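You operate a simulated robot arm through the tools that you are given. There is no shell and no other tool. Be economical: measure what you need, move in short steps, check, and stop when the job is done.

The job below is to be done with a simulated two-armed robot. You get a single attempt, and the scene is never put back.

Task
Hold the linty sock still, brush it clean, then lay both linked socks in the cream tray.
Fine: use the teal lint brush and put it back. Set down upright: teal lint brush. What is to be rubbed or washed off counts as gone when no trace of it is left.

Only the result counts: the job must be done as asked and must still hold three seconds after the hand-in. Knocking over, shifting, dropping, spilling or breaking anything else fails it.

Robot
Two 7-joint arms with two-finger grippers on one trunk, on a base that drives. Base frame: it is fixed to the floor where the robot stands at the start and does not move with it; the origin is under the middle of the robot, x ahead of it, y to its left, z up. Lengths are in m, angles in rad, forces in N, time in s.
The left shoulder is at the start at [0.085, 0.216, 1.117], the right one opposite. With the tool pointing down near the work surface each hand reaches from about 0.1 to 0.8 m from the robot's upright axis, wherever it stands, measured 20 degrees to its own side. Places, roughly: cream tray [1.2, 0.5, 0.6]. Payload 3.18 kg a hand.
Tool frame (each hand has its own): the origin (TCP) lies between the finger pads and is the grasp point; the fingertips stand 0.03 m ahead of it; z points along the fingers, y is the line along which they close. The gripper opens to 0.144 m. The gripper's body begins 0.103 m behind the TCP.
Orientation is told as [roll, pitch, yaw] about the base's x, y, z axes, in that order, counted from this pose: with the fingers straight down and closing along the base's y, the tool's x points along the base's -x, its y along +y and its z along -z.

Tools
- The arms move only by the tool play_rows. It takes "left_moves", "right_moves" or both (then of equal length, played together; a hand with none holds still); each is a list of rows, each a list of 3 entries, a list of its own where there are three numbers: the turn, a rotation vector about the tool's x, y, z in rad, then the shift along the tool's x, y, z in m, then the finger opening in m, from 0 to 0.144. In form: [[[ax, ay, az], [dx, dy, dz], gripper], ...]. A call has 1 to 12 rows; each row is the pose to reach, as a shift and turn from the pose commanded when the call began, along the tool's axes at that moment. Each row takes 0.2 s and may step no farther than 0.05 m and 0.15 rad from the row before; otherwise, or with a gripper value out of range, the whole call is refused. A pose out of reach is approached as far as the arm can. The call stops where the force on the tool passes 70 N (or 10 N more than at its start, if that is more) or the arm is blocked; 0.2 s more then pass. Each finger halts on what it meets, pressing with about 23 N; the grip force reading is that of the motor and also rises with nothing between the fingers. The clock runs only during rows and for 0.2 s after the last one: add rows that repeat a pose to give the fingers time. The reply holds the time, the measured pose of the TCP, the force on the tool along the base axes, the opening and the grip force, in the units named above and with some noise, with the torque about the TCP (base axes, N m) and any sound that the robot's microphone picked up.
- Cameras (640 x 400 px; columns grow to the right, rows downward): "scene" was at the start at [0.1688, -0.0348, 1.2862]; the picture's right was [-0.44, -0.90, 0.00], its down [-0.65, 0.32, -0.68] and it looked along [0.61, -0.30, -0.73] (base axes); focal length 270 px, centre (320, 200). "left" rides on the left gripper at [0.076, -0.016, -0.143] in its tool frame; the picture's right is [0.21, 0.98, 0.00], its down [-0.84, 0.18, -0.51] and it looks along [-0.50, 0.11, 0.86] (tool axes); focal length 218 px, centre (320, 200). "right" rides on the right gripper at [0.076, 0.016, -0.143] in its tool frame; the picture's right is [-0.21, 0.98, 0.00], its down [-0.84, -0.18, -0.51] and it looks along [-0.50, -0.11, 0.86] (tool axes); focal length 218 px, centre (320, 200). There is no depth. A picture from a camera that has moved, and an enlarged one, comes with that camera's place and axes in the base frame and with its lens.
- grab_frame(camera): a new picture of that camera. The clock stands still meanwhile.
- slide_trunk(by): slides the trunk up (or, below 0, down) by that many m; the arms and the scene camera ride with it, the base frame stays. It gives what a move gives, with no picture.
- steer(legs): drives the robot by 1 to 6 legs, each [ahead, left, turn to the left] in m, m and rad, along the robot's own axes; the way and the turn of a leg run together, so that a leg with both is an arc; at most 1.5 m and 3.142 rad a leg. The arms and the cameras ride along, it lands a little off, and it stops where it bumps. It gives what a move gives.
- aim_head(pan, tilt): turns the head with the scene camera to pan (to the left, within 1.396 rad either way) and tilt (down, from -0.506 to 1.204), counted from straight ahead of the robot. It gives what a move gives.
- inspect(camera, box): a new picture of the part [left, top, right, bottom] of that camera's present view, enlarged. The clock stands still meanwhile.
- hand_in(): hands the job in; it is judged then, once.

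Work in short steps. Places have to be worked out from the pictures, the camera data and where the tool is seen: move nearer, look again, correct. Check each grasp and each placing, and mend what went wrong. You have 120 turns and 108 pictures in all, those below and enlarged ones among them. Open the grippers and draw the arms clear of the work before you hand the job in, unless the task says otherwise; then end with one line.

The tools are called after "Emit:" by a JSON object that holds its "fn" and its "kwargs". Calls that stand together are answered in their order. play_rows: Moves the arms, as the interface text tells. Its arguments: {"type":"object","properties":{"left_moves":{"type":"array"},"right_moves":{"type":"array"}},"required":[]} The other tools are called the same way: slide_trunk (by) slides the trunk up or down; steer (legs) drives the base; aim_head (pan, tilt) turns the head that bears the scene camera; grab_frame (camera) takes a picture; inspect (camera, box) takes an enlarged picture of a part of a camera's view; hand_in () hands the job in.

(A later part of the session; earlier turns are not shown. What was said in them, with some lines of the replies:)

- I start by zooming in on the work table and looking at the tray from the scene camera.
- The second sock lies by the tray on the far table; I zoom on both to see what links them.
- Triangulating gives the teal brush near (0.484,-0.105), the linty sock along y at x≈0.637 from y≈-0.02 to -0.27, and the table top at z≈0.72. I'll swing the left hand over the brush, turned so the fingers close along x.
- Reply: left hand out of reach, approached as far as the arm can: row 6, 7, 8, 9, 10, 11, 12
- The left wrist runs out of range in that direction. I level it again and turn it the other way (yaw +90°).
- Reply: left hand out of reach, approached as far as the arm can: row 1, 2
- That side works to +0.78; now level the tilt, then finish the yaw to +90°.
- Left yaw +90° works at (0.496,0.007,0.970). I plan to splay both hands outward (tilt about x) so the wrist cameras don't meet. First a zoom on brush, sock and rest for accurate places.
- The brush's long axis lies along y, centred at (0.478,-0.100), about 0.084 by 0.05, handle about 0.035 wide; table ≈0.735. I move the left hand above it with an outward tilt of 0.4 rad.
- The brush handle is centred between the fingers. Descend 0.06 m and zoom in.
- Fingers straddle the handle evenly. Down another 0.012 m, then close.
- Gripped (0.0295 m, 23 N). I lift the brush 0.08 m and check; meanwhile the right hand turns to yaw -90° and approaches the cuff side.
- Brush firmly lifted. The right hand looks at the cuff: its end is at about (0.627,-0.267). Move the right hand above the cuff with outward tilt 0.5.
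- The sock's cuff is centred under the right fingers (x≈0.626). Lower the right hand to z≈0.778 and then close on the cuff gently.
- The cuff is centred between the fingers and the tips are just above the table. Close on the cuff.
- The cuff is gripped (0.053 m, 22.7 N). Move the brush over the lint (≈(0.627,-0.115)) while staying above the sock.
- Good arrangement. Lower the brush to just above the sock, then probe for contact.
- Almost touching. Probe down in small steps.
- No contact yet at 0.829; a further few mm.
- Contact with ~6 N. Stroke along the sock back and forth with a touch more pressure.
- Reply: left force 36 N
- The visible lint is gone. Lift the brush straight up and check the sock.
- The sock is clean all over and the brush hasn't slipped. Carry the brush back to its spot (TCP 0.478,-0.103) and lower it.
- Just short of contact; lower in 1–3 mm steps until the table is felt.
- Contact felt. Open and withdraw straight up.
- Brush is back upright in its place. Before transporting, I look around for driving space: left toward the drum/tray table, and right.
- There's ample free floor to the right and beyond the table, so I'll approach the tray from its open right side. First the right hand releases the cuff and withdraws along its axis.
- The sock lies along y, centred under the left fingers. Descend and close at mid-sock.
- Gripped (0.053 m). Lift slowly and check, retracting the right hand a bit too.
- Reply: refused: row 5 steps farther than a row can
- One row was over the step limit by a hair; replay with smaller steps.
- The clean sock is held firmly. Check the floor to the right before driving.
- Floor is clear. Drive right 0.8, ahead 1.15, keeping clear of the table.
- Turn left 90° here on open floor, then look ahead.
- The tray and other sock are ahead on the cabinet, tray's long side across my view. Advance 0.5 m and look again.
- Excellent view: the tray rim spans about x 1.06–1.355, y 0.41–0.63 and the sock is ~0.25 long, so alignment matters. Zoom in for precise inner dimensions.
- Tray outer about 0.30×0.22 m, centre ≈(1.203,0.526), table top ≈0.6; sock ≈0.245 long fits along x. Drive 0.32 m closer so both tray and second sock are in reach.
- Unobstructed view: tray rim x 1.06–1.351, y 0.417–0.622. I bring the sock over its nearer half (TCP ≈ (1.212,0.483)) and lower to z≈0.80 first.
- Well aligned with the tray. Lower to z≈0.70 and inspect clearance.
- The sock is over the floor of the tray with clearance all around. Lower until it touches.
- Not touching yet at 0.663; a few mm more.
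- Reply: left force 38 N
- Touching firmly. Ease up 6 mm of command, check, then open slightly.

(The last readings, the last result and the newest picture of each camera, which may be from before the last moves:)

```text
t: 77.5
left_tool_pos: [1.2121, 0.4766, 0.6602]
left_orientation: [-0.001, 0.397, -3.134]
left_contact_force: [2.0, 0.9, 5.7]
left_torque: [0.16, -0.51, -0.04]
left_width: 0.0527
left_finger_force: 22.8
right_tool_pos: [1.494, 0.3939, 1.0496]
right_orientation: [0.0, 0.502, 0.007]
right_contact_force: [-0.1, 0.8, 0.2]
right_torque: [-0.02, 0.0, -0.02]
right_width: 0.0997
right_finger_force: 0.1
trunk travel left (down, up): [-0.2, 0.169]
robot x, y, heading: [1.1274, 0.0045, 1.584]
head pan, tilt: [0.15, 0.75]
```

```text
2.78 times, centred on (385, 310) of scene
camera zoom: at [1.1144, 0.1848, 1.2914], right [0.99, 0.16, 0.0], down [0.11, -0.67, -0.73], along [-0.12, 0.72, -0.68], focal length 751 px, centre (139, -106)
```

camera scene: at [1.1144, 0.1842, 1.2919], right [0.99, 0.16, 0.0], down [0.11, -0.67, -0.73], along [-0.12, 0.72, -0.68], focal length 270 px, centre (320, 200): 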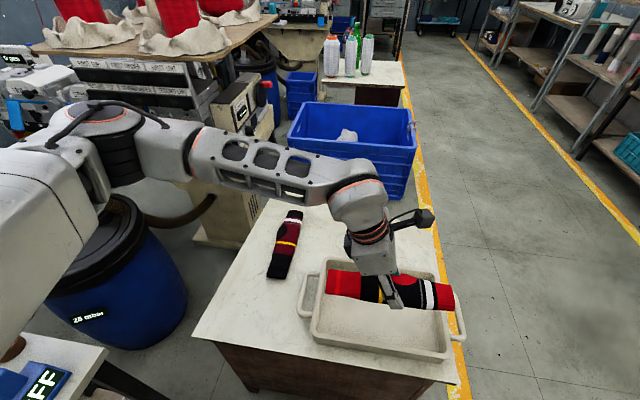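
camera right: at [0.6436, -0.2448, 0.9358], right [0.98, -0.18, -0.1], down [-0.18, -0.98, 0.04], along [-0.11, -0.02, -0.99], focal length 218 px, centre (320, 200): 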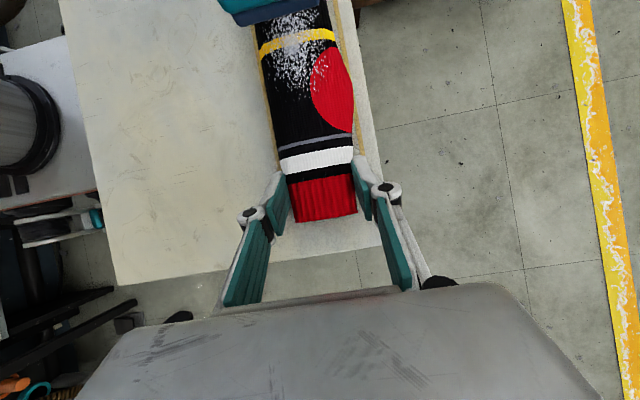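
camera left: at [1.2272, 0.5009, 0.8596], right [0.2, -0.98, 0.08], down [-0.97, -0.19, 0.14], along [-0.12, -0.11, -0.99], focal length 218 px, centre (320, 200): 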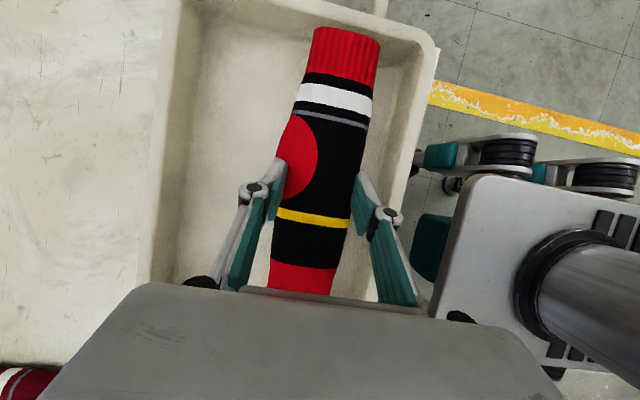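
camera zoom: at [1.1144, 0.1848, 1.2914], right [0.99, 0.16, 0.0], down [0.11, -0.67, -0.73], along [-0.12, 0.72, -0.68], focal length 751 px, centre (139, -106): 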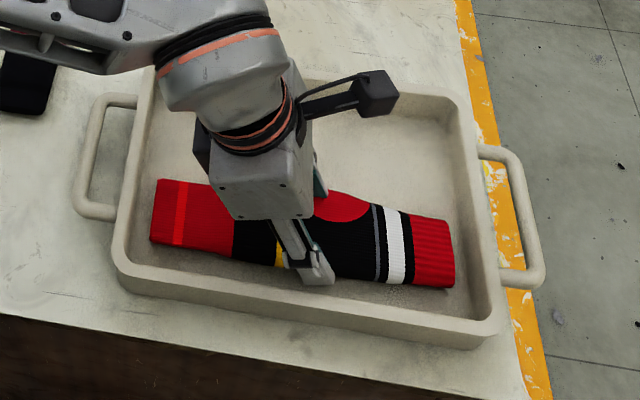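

The sock is flat in the tray. Release and rise straight up.

Emit:
{"fn": "play_rows", "kwargs": {"left_moves": [[[0, 0, 0], [0, 0, 0], 0.065], [[0, 0, 0], [0, 0, 0], 0.072], [[0, 0, 0], [0, 0, 0], 0.072], [[0, 0, 0], [0.0078, 0, -0.0184], 0.072], [[0, 0, 0], [0.0194, 0, -0.046], 0.072], [[0, 0, 0], [0.035, 0, -0.083], 0.072], [[0, 0, 0], [0.0506, 0, -0.12], 0.072], [[0, 0, 0], [0.07, 0, -0.1658], 0.08], [[0, 0, 0], [0.0895, 0, -0.2118], 0.09]]}}

Emit:
{"fn": "inspect", "kwargs": {"camera": "scene", "box": [220, 190, 500, 380]}}

Emit:
{"fn": "grab_frame", "kwargs": {"camera": "left"}}

```text
t: 79.5
left_tool_pos: [1.2138, 0.4767, 0.8943]
left_orientation: [0.0, 0.399, -3.134]
left_contact_force: [-0.2, 0.5, -0.3]
left_torque: [0.0, 0.0, -0.01]
left_width: 0.09
left_finger_force: 0.0
right_tool_pos: [1.4942, 0.3933, 1.0496]
right_orientation: [0.001, 0.501, 0.009]
right_contact_force: [-0.6, 0.3, 0.3]
right_torque: [0.02, 0.0, 0.02]
right_width: 0.1002
right_finger_force: 0.0
trunk travel left (down, up): [-0.2, 0.169]
robot x, y, heading: [1.1257, 0.0034, 1.577]
head pan, tilt: [0.15, 0.75]
```

```text
2.11 times, centred on (360, 285) of scene
camera zoom: at [1.1145, 0.184, 1.2919], right [0.99, 0.16, 0.0], down [0.11, -0.67, -0.73], along [-0.12, 0.72, -0.68], focal length 568 px, centre (236, 21)
```

zoom: 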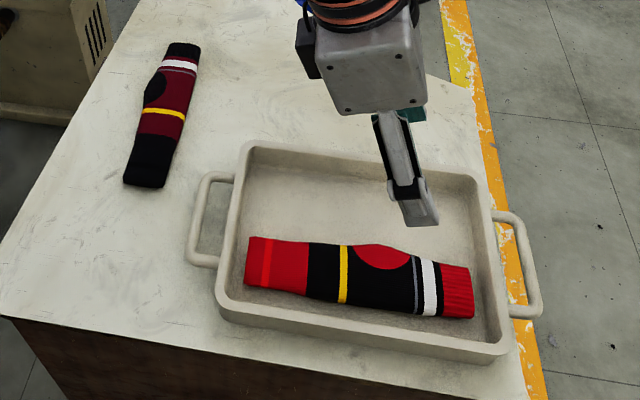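

```text
44 pictures are left
camera left: at [1.2294, 0.4939, 1.0553], right [0.2, -0.98, 0.08], down [-0.97, -0.19, 0.14], along [-0.12, -0.11, -0.99], focal length 218 px, centre (320, 200)
```

left: 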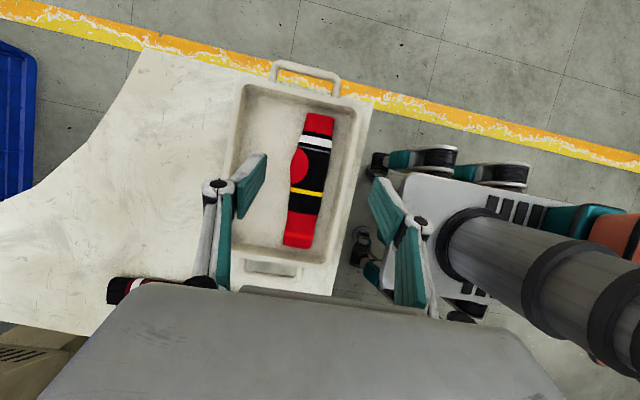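

Sock 1 lies inside. Sock 2 is centred ≈(0.925,0.695) along y. Untilt the left hand, then turn it by 90° while moving over sock 2.

Emit:
{"fn": "play_rows", "kwargs": {"left_moves": [[[0, -0.135, 0], [0, 0, 0], 0.1], [[0, -0.27, 0], [0, 0, 0], 0.1], [[0, -0.4, 0], [0, 0, 0], 0.1]]}}

Emit:
{"fn": "play_rows", "kwargs": {"left_moves": [[[0, 0, 0.131], [-0.024, -0.0184, 0], 0.1], [[0, 0, 0.262], [-0.048, -0.0368, 0], 0.1], [[0, 0, 0.393], [-0.072, -0.0553, 0], 0.1], [[0, 0, 0.524], [-0.096, -0.0737, 0], 0.1], [[0, 0, 0.654], [-0.12, -0.0921, 0], 0.1], [[0, 0, 0.785], [-0.144, -0.1105, 0], 0.1], [[0, 0, 0.916], [-0.168, -0.1289, 0.005], 0.1], [[0, 0, 1.047], [-0.192, -0.1473, 0.01], 0.1], [[0, 0, 1.178], [-0.216, -0.1658, 0.015], 0.1], [[0, 0, 1.309], [-0.24, -0.1842, 0.02], 0.1], [[0, 0, 1.44], [-0.264, -0.2026, 0.025], 0.1], [[0, 0, 1.571], [-0.288, -0.221, 0.03], 0.1]]}}

Emit:
{"fn": "grab_frame", "kwargs": {"camera": "left"}}

Emit:
{"fn": "grab_frame", "kwargs": {"camera": "scene"}}

```text
t: 80.3
left_tool_pos: [1.213, 0.4768, 0.8928]
left_orientation: [0.001, -0.003, -3.136]
left_contact_force: [0.0, 0.1, 0.6]
left_torque: [0.01, 0.0, 0.04]
left_width: 0.0999
left_finger_force: 0.1
right_tool_pos: [1.4936, 0.3938, 1.0481]
right_orientation: [-0.002, 0.501, 0.008]
right_contact_force: [-0.2, -0.2, 0.6]
right_torque: [0.02, 0.02, 0.0]
right_width: 0.0999
right_finger_force: 0.0
trunk travel left (down, up): [-0.2, 0.169]
robot x, y, heading: [1.1302, 0.0073, 1.579]
head pan, tilt: [0.15, 0.75]
```

```text
t: 82.9
left_tool_pos: [0.9242, 0.6978, 0.8634]
left_orientation: [0.0, -0.001, 1.578]
left_contact_force: [-0.6, 0.0, 0.1]
left_torque: [0.0, -0.06, 0.01]
left_width: 0.0998
left_finger_force: 0.0
right_tool_pos: [1.493, 0.394, 1.0479]
right_orientation: [-0.003, 0.501, 0.008]
right_contact_force: [-0.3, 0.1, -0.6]
right_torque: [-0.02, -0.03, 0.01]
right_width: 0.1
right_finger_force: 0.1
trunk travel left (down, up): [-0.2, 0.169]
robot x, y, heading: [1.1254, 0.0086, 1.576]
head pan, tilt: [0.15, 0.75]
```

```text
43 pictures are left
camera left: at [0.9404, 0.6208, 1.0042], right [-0.98, -0.21, 0.0], down [-0.19, 0.84, 0.51], along [-0.11, 0.49, -0.86], focal length 218 px, centre (320, 200)
```

left: 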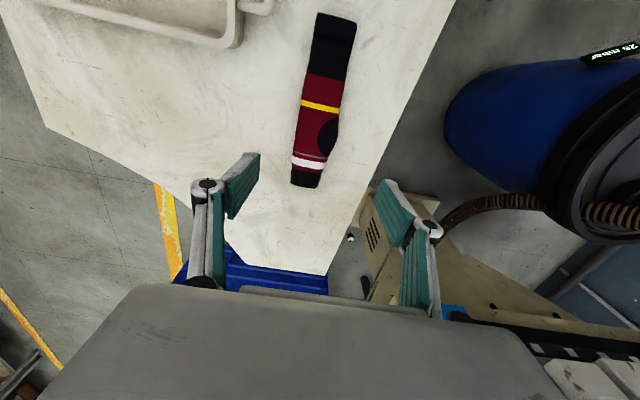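

```text
42 pictures are left
camera scene: at [1.1139, 0.185, 1.2916], right [0.99, 0.16, 0.0], down [0.11, -0.67, -0.73], along [-0.12, 0.72, -0.68], focal length 270 px, centre (320, 200)
```

scene: 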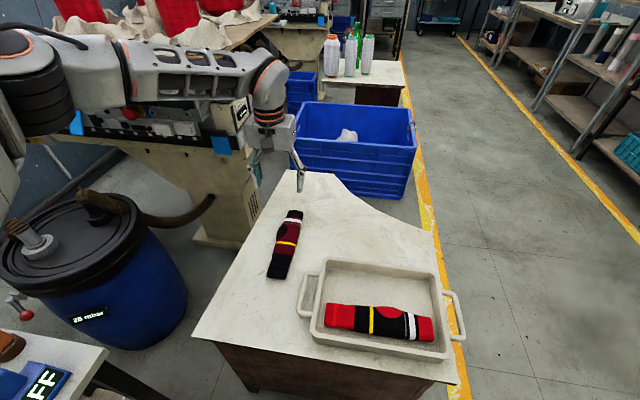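

Sock 2 centre estimated at (0.930,0.685). Descend toward it to z≈0.675.

Emit:
{"fn": "play_rows", "kwargs": {"left_moves": [[[0, 0, 0], [0.006, -0.003, 0.045], 0.1], [[0, 0, 0], [0.012, -0.005, 0.09], 0.1], [[0, 0, 0], [0.012, -0.005, 0.135], 0.1], [[0, 0, 0], [0.012, -0.005, 0.17], 0.1], [[0, 0, 0], [0.012, -0.005, 0.188], 0.1], [[0, 0, 0], [0.012, -0.005, 0.188], 0.1]]}}

Emit:
{"fn": "grab_frame", "kwargs": {"camera": "left"}}

Emit:
{"fn": "inspect", "kwargs": {"camera": "scene", "box": [210, 170, 370, 290]}}

```text
t: 84.3
left_tool_pos: [0.9282, 0.6853, 0.6744]
left_orientation: [0.0, -0.001, 1.578]
left_contact_force: [-0.1, 0.7, -0.1]
left_torque: [0.0, 0.03, 0.0]
left_width: 0.1001
left_finger_force: 0.1
right_tool_pos: [1.4937, 0.3942, 1.0492]
right_orientation: [0.0, 0.5, 0.007]
right_contact_force: [-0.2, 0.7, 0.1]
right_torque: [-0.01, -0.01, 0.0]
right_width: 0.0998
right_finger_force: 0.1
trunk travel left (down, up): [-0.2, 0.169]
robot x, y, heading: [1.1289, 0.0055, 1.579]
head pan, tilt: [0.15, 0.75]
```

```text
41 pictures are left
camera left: at [0.9454, 0.6086, 0.8167], right [-0.98, -0.22, 0.0], down [-0.19, 0.84, 0.51], along [-0.11, 0.5, -0.86], focal length 218 px, centre (320, 200)
```

left: 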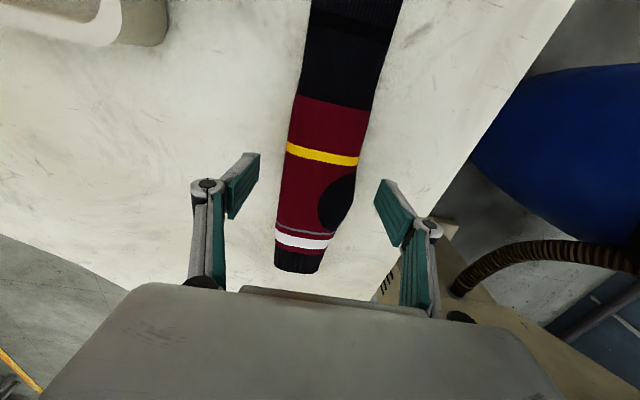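

```text
3.33 times, centred on (290, 230) of scene
camera zoom: at [1.1143, 0.1845, 1.2918], right [0.99, 0.16, 0.0], down [0.11, -0.67, -0.73], along [-0.12, 0.72, -0.68], focal length 899 px, centre (420, 100)
```

zoom: 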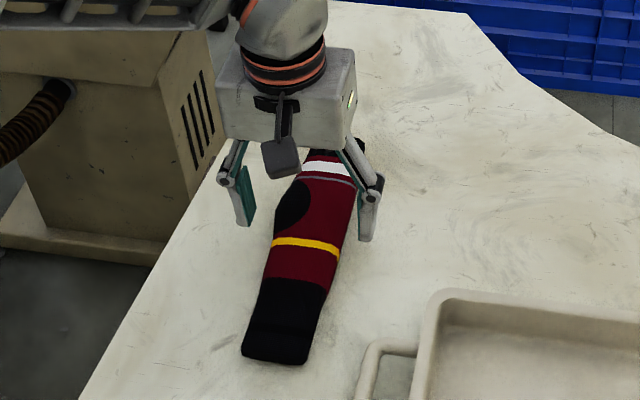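

Centred between the fingers. Lower 0.025 m and close.

Emit:
{"fn": "play_rows", "kwargs": {"left_moves": [[[0, 0, 0], [0, 0, 0.015], 0.1], [[0, 0, 0], [0, 0, 0.025], 0.1], [[0, 0, 0], [0, 0, 0.025], 0.08], [[0, 0, 0], [0, 0, 0.025], 0.06], [[0, 0, 0], [0, 0, 0.025], 0.04], [[0, 0, 0], [0, 0, 0.025], 0.02], [[0, 0, 0], [0, 0, 0.025], 0.02]]}}

Emit:
{"fn": "grab_frame", "kwargs": {"camera": "left"}}

```text
t: 85.9
left_tool_pos: [0.9272, 0.6839, 0.6488]
left_orientation: [0.0, -0.002, 1.578]
left_contact_force: [-2.8, 2.3, 9.1]
left_torque: [0.01, 0.06, -0.06]
left_width: 0.0535
left_finger_force: 22.8
right_tool_pos: [1.4946, 0.395, 1.0495]
right_orientation: [0.0, 0.5, 0.009]
right_contact_force: [0.3, 0.0, -0.1]
right_torque: [0.02, 0.01, 0.02]
right_width: 0.1
right_finger_force: 0.1
trunk travel left (down, up): [-0.2, 0.169]
robot x, y, heading: [1.1274, 0.0039, 1.578]
head pan, tilt: [0.15, 0.75]
```

```text
39 pictures are left
camera left: at [0.9451, 0.6085, 0.7917], right [-0.98, -0.22, 0.0], down [-0.19, 0.84, 0.51], along [-0.11, 0.5, -0.86], focal length 218 px, centre (320, 200)
```

left: 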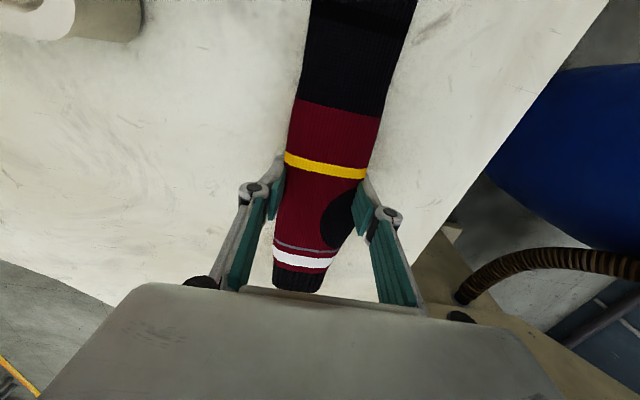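

Gripped at 0.0535 m. Lift straight up 0.2 m.

Emit:
{"fn": "play_rows", "kwargs": {"left_moves": [[[0, 0, 0], [0, 0, -0.02], 0.01], [[0, 0, 0], [0, 0, -0.05], 0.01], [[0, 0, 0], [0, 0, -0.09], 0.01], [[0, 0, 0], [0, 0, -0.13], 0.01], [[0, 0, 0], [0, 0, -0.17], 0.01], [[0, 0, 0], [0, 0, -0.21], 0.01]]}}

Emit:
{"fn": "grab_frame", "kwargs": {"camera": "left"}}

Emit:
{"fn": "inspect", "kwargs": {"camera": "scene", "box": [200, 100, 480, 380]}}

```text
t: 87.3
left_tool_pos: [0.9272, 0.6827, 0.8579]
left_orientation: [0.0, 0.0, 1.576]
left_contact_force: [-0.1, -0.6, 0.3]
left_torque: [-0.01, 0.02, -0.01]
left_width: 0.0524
left_finger_force: 23.3
right_tool_pos: [1.4943, 0.3929, 1.0503]
right_orientation: [0.001, 0.5, 0.01]
right_contact_force: [0.6, -0.5, 0.1]
right_torque: [0.03, 0.01, -0.03]
right_width: 0.1
right_finger_force: 0.1
trunk travel left (down, up): [-0.2, 0.169]
robot x, y, heading: [1.1262, 0.006, 1.585]
head pan, tilt: [0.15, 0.75]
```

```text
38 pictures are left
camera left: at [0.9455, 0.607, 0.9999], right [-0.98, -0.21, 0.0], down [-0.18, 0.84, 0.51], along [-0.11, 0.5, -0.86], focal length 218 px, centre (320, 200)
```

left: 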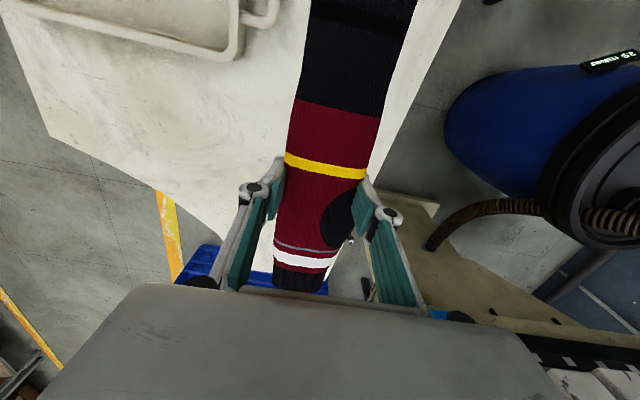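

```text
1.43 times, centred on (340, 240) of scene
camera zoom: at [1.1145, 0.1838, 1.2919], right [0.99, 0.16, 0.0], down [0.11, -0.67, -0.73], along [-0.12, 0.72, -0.68], focal length 386 px, centre (291, 143)
```

zoom: 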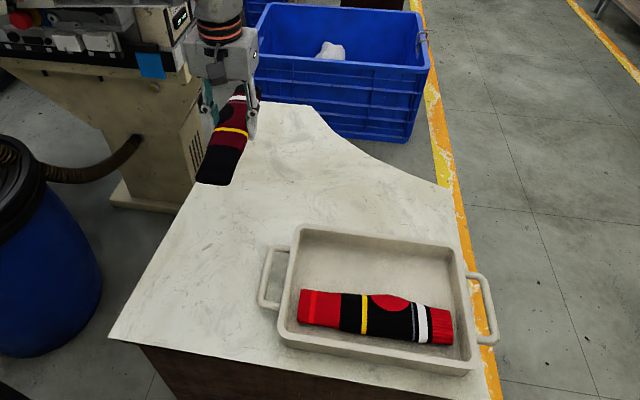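

Sock 2 is held. Turn it 90° and carry it over the tray's farther half (TCP ≈ (1.198,0.562)).

Emit:
{"fn": "play_rows", "kwargs": {"left_moves": [[[0, 0, -0.131], [0.0103, -0.0225, 0], 0.01], [[0, 0, -0.262], [0.0206, -0.045, 0], 0.01], [[0, 0, -0.393], [0.0309, -0.0675, 0], 0.01], [[0, 0, -0.524], [0.0411, -0.09, 0], 0.01], [[0, 0, -0.654], [0.0514, -0.1125, 0], 0.01], [[0, 0, -0.785], [0.0617, -0.135, 0], 0.01], [[0, 0, -0.916], [0.072, -0.1575, 0], 0.01], [[0, 0, -1.047], [0.0823, -0.18, 0], 0.01], [[0, 0, -1.178], [0.0926, -0.2025, 0], 0.01], [[0, 0, -1.309], [0.1028, -0.225, 0], 0.01], [[0, 0, -1.44], [0.1131, -0.2475, 0], 0.01], [[0, 0, -1.571], [0.1234, -0.27, 0], 0.01]]}}

Emit:
{"fn": "inspect", "kwargs": {"camera": "scene", "box": [240, 160, 520, 380]}}

Emit:
{"fn": "grab_frame", "kwargs": {"camera": "left"}}

```text
t: 89.9
left_tool_pos: [1.1982, 0.563, 0.8575]
left_orientation: [-0.002, 0.002, -3.132]
left_contact_force: [-1.0, 0.5, 0.0]
left_torque: [0.0, 0.0, -0.02]
left_width: 0.053
left_finger_force: 22.8
right_tool_pos: [1.4931, 0.3947, 1.049]
right_orientation: [-0.001, 0.502, 0.009]
right_contact_force: [0.3, 0.1, 0.5]
right_torque: [-0.02, -0.02, 0.02]
right_width: 0.0998
right_finger_force: 0.1
trunk travel left (down, up): [-0.2, 0.169]
robot x, y, heading: [1.1266, 0.0042, 1.578]
head pan, tilt: [0.15, 0.75]
```

```text
1.82 times, centred on (380, 270) of scene
camera zoom: at [1.1149, 0.1846, 1.2917], right [0.99, 0.16, 0.0], down [0.11, -0.67, -0.73], along [-0.12, 0.72, -0.68], focal length 491 px, centre (211, 73)
```

zoom: 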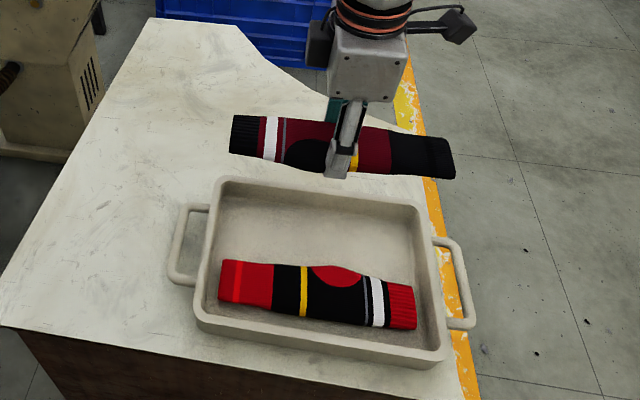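

```text
35 pictures are left
camera left: at [1.2757, 0.58, 1.0004], right [0.22, -0.98, 0.0], down [-0.84, -0.19, 0.51], along [-0.5, -0.11, -0.86], focal length 218 px, centre (320, 200)
```

left: 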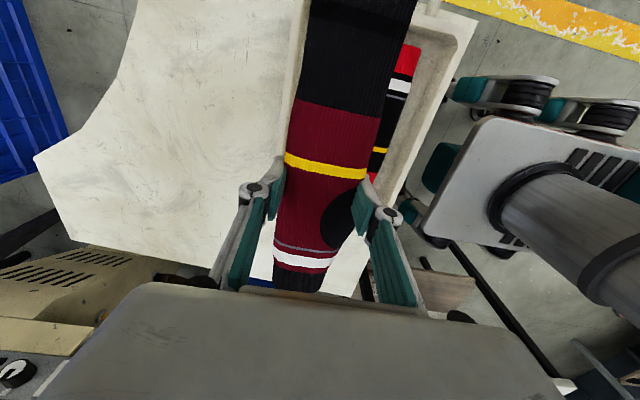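

Centred in x; sock 1's far edge ≈0.504 and far inner wall ≈0.61, so y 0.56 fits. Lower to z≈0.71.

Emit:
{"fn": "play_rows", "kwargs": {"left_moves": [[[0, 0, 0], [0.001, 0.002, 0.04], 0.01], [[0, 0, 0], [0.002, 0.003, 0.08], 0.01], [[0, 0, 0], [0.002, 0.003, 0.115], 0.01], [[0, 0, 0], [0.002, 0.003, 0.147], 0.01], [[0, 0, 0], [0.002, 0.003, 0.147], 0.01]]}}

Emit:
{"fn": "inspect", "kwargs": {"camera": "scene", "box": [270, 230, 500, 380]}}

Emit:
{"fn": "grab_frame", "kwargs": {"camera": "left"}}

```text
t: 91.1
left_tool_pos: [1.1993, 0.5616, 0.7117]
left_orientation: [0.0, -0.001, -3.134]
left_contact_force: [-0.4, -0.3, -1.0]
left_torque: [-0.01, -0.03, 0.0]
left_width: 0.0529
left_finger_force: 22.5
right_tool_pos: [1.4939, 0.394, 1.0499]
right_orientation: [-0.003, 0.5, 0.009]
right_contact_force: [-0.8, 0.5, -0.5]
right_torque: [0.03, 0.04, 0.03]
right_width: 0.1
right_finger_force: 0.1
trunk travel left (down, up): [-0.2, 0.169]
robot x, y, heading: [1.1271, 0.0086, 1.582]
head pan, tilt: [0.15, 0.75]
```

```text
2.67 times, centred on (385, 305) of scene
camera zoom: at [1.1143, 0.1844, 1.2918], right [0.99, 0.16, 0.0], down [0.11, -0.67, -0.73], along [-0.12, 0.72, -0.68], focal length 720 px, centre (147, -80)
```

zoom: 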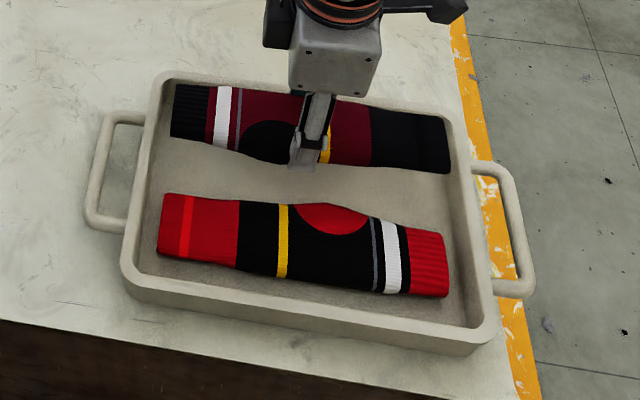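

```text
33 pictures are left
camera left: at [1.276, 0.5783, 0.8546], right [0.22, -0.98, 0.0], down [-0.84, -0.19, 0.51], along [-0.49, -0.11, -0.86], focal length 218 px, centre (320, 200)
```

left: 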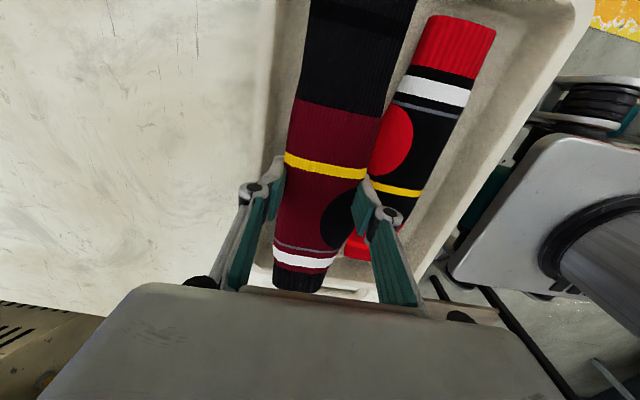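

Clear of sock 1 and walls. Lower further towards contact near 0.66.

Emit:
{"fn": "play_rows", "kwargs": {"left_moves": [[[0, 0, 0], [0, 0.003, 0.02], 0.01], [[0, 0, 0], [0, 0.004, 0.04], 0.01], [[0, 0, 0], [0, 0.004, 0.045], 0.01], [[0, 0, 0], [0, 0.004, 0.049], 0.01], [[0, 0, 0], [0, 0.004, 0.049], 0.01]]}}

Emit:
{"fn": "inspect", "kwargs": {"camera": "scene", "box": [270, 230, 500, 380]}}

```text
t: 92.3
left_tool_pos: [1.1996, 0.5558, 0.6626]
left_orientation: [0.001, 0.0, -3.134]
left_contact_force: [-0.4, -1.2, 0.0]
left_torque: [-0.01, -0.03, 0.03]
left_width: 0.0532
left_finger_force: 22.5
right_tool_pos: [1.494, 0.3949, 1.0487]
right_orientation: [-0.003, 0.501, 0.008]
right_contact_force: [0.5, 0.4, -0.1]
right_torque: [0.02, -0.03, 0.01]
right_width: 0.1
right_finger_force: 0.1
trunk travel left (down, up): [-0.2, 0.169]
robot x, y, heading: [1.1254, 0.0055, 1.579]
head pan, tilt: [0.15, 0.75]
```

```text
2.67 times, centred on (385, 305) of scene
camera zoom: at [1.1143, 0.1847, 1.2917], right [0.99, 0.16, 0.0], down [0.11, -0.67, -0.73], along [-0.12, 0.72, -0.68], focal length 720 px, centre (147, -80)
```

zoom: 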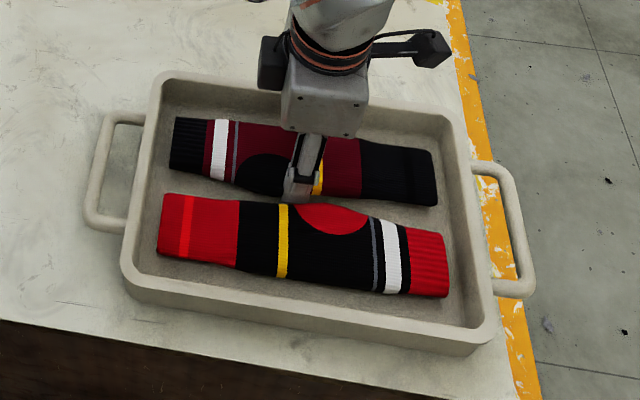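

The near finger is close to sock 1 while there is room behind; shift 9 mm away and lower a few mm.

Emit:
{"fn": "play_rows", "kwargs": {"left_moves": [[[0, 0, 0], [0, -0.009, 0], 0.01], [[0, 0, 0], [0, -0.009, 0.002], 0.01], [[0, 0, 0], [0, -0.009, 0.004], 0.01], [[0, 0, 0], [0, -0.009, 0.004], 0.01]]}}

```text
t: 93.3
left_tool_pos: [1.2013, 0.5652, 0.6598]
left_orientation: [0.0, 0.0, -3.135]
left_contact_force: [0.4, -0.9, -0.1]
left_torque: [-0.02, -0.03, 0.03]
left_width: 0.0528
left_finger_force: 23.0
right_tool_pos: [1.4938, 0.393, 1.0495]
right_orientation: [0.0, 0.501, 0.007]
right_contact_force: [0.1, 0.0, 0.4]
right_torque: [0.04, -0.02, 0.01]
right_width: 0.0997
right_finger_force: 0.1
trunk travel left (down, up): [-0.2, 0.169]
robot x, y, heading: [1.1258, 0.0067, 1.577]
head pan, tilt: [0.15, 0.75]
```

A touch lower until contact is felt.

Emit:
{"fn": "play_rows", "kwargs": {"left_moves": [[[0, 0, 0], [0, 0, 0.002], 0.01], [[0, 0, 0], [0, 0, 0.004], 0.01], [[0, 0, 0], [0, 0, 0.004], 0.01]]}}

```text
t: 94.1
left_tool_pos: [1.2018, 0.5648, 0.6571]
left_orientation: [-0.005, -0.001, -3.134]
left_contact_force: [-1.2, -0.8, 21.0]
left_torque: [-0.61, 0.36, -0.03]
left_width: 0.0532
left_finger_force: 23.2
right_tool_pos: [1.4925, 0.3932, 1.05]
right_orientation: [-0.001, 0.5, 0.009]
right_contact_force: [0.0, 0.0, 0.1]
right_torque: [-0.02, 0.02, 0.0]
right_width: 0.0997
right_finger_force: 0.0
trunk travel left (down, up): [-0.2, 0.169]
robot x, y, heading: [1.1262, 0.0056, 1.58]
head pan, tilt: [0.15, 0.75]
```

Contact (21 N). Ease 2 mm, open gently, and rise.

Emit:
{"fn": "play_rows", "kwargs": {"left_moves": [[[0, 0, 0], [0, 0, -0.002], 0.02], [[0, 0, 0], [0, 0, -0.002], 0.06], [[0, 0, 0], [0, 0, -0.002], 0.064], [[0, 0, 0], [0, 0, -0.002], 0.064], [[0, 0, 0], [0, 0, -0.02], 0.064], [[0, 0, 0], [0, 0, -0.05], 0.064], [[0, 0, 0], [0, 0, -0.09], 0.064], [[0, 0, 0], [0, 0, -0.13], 0.07], [[0, 0, 0], [0, 0, -0.17], 0.08], [[0, 0, 0], [0, 0, -0.21], 0.08], [[0, 0, 0], [0, 0, -0.25], 0.08]]}}

Emit:
{"fn": "inspect", "kwargs": {"camera": "scene", "box": [270, 230, 500, 380]}}

```text
t: 96.5
left_tool_pos: [1.2015, 0.5646, 0.907]
left_orientation: [-0.001, -0.001, -3.135]
left_contact_force: [0.1, 0.0, 0.2]
left_torque: [0.02, 0.0, 0.04]
left_width: 0.0802
left_finger_force: 0.1
right_tool_pos: [1.4931, 0.3928, 1.0491]
right_orientation: [0.0, 0.5, 0.009]
right_contact_force: [0.2, 0.1, 0.4]
right_torque: [0.03, -0.02, 0.02]
right_width: 0.0999
right_finger_force: 0.0
trunk travel left (down, up): [-0.2, 0.169]
robot x, y, heading: [1.1271, 0.0073, 1.577]
head pan, tilt: [0.15, 0.75]
```

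```text
2.67 times, centred on (385, 305) of scene
camera zoom: at [1.1144, 0.1839, 1.2919], right [0.99, 0.16, 0.0], down [0.11, -0.67, -0.73], along [-0.12, 0.72, -0.68], focal length 720 px, centre (147, -80)
```

zoom: 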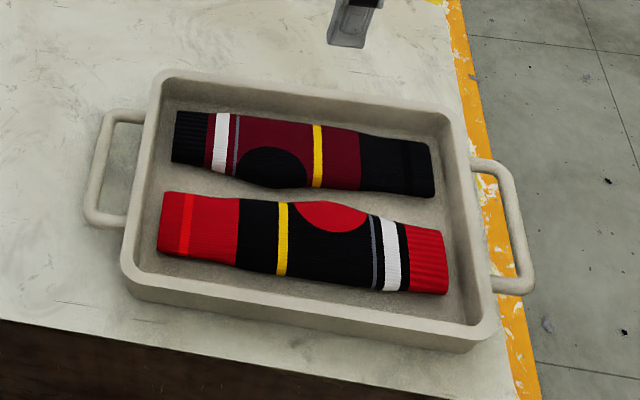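

Both socks lie flat in the tray. Back the robot off along the same way and take a last close look at the sock and the brush.

Emit:
{"fn": "steer", "kwargs": {"legs": [[-0.4, 0, 0]]}}

Emit:
{"fn": "grab_frame", "kwargs": {"camera": "scene"}}

Emit:
{"fn": "inspect", "kwargs": {"camera": "scene", "box": [310, 160, 460, 260]}}

Emit:
{"fn": "aim_head", "kwargs": {"pan": 0.9, "tilt": 0.7}}

Emit:
{"fn": "grab_frame", "kwargs": {"camera": "scene"}}

```text
t: 99.0
left_tool_pos: [1.2063, 0.1626, 0.9063]
left_orientation: [0.0, 0.0, -3.134]
left_contact_force: [-0.8, 0.3, 0.8]
left_torque: [0.01, 0.02, 0.0]
left_width: 0.0802
left_finger_force: 0.1
right_tool_pos: [1.4979, -0.0077, 1.0495]
right_orientation: [-0.002, 0.502, 0.009]
right_contact_force: [-0.2, 0.2, 0.4]
right_torque: [0.05, -0.04, -0.04]
right_width: 0.0998
right_finger_force: 0.0
trunk travel left (down, up): [-0.2, 0.169]
robot x, y, heading: [1.1284, -0.393, 1.574]
head pan, tilt: [0.15, 0.75]
```

```text
30 pictures are left
camera scene: at [1.1179, -0.2175, 1.2917], right [0.99, 0.16, 0.0], down [0.11, -0.67, -0.73], along [-0.12, 0.72, -0.68], focal length 270 px, centre (320, 200)
```

scene: 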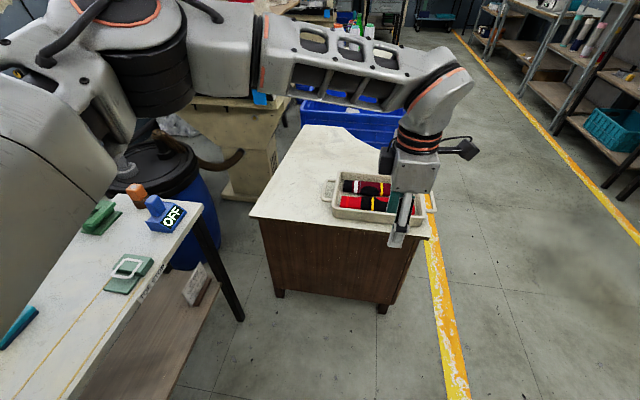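

```text
4.00 times, centred on (385, 210) of scene
camera zoom: at [1.1179, -0.2175, 1.2917], right [0.99, 0.16, 0.0], down [0.11, -0.67, -0.73], along [-0.12, 0.72, -0.68], focal length 1079 px, centre (60, 160)
```

zoom: 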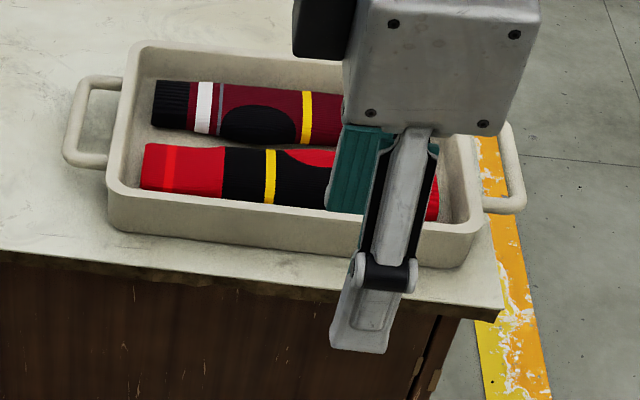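

```text
t: 100.1
left_tool_pos: [1.2047, 0.1638, 0.9048]
left_orientation: [0.0, 0.001, -3.134]
left_contact_force: [-0.6, 0.2, -0.6]
left_torque: [0.01, 0.0, 0.01]
left_width: 0.08
left_finger_force: 0.1
right_tool_pos: [1.497, -0.0082, 1.0491]
right_orientation: [-0.002, 0.501, 0.009]
right_contact_force: [-1.1, -0.7, 0.3]
right_torque: [-0.01, -0.03, 0.02]
right_width: 0.1
right_finger_force: 0.2
trunk travel left (down, up): [-0.2, 0.169]
robot x, y, heading: [1.1295, -0.3967, 1.576]
head pan, tilt: [0.901, 0.7]
```

```text
28 pictures are left
camera scene: at [1.0641, -0.2465, 1.2959], right [0.61, 0.79, 0.0], down [0.51, -0.4, -0.76], along [-0.6, 0.47, -0.64], focal length 270 px, centre (320, 200)
```

scene: 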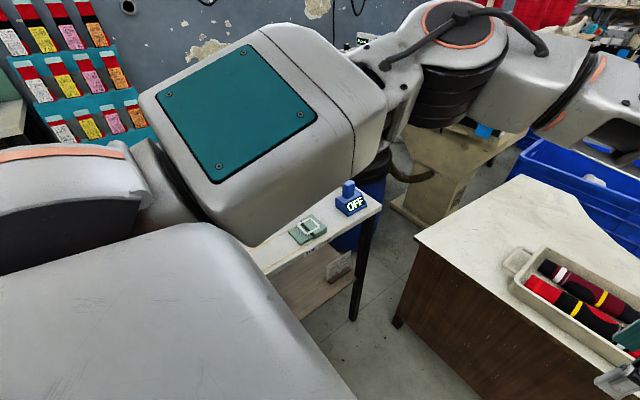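

Both socks are in the tray and clean, the brush stands on its place, and both hands are open and clear. I hand it in.

Emit:
{"fn": "hand_in", "kwargs": {}}

```text
The job is handed in.
```

I held the linty sock still by its cuff and brushed it clean, with no lint visible afterwards. The teal brush is back upright in its place, both socks lie side by side in the cream tray, and the job is handed in.
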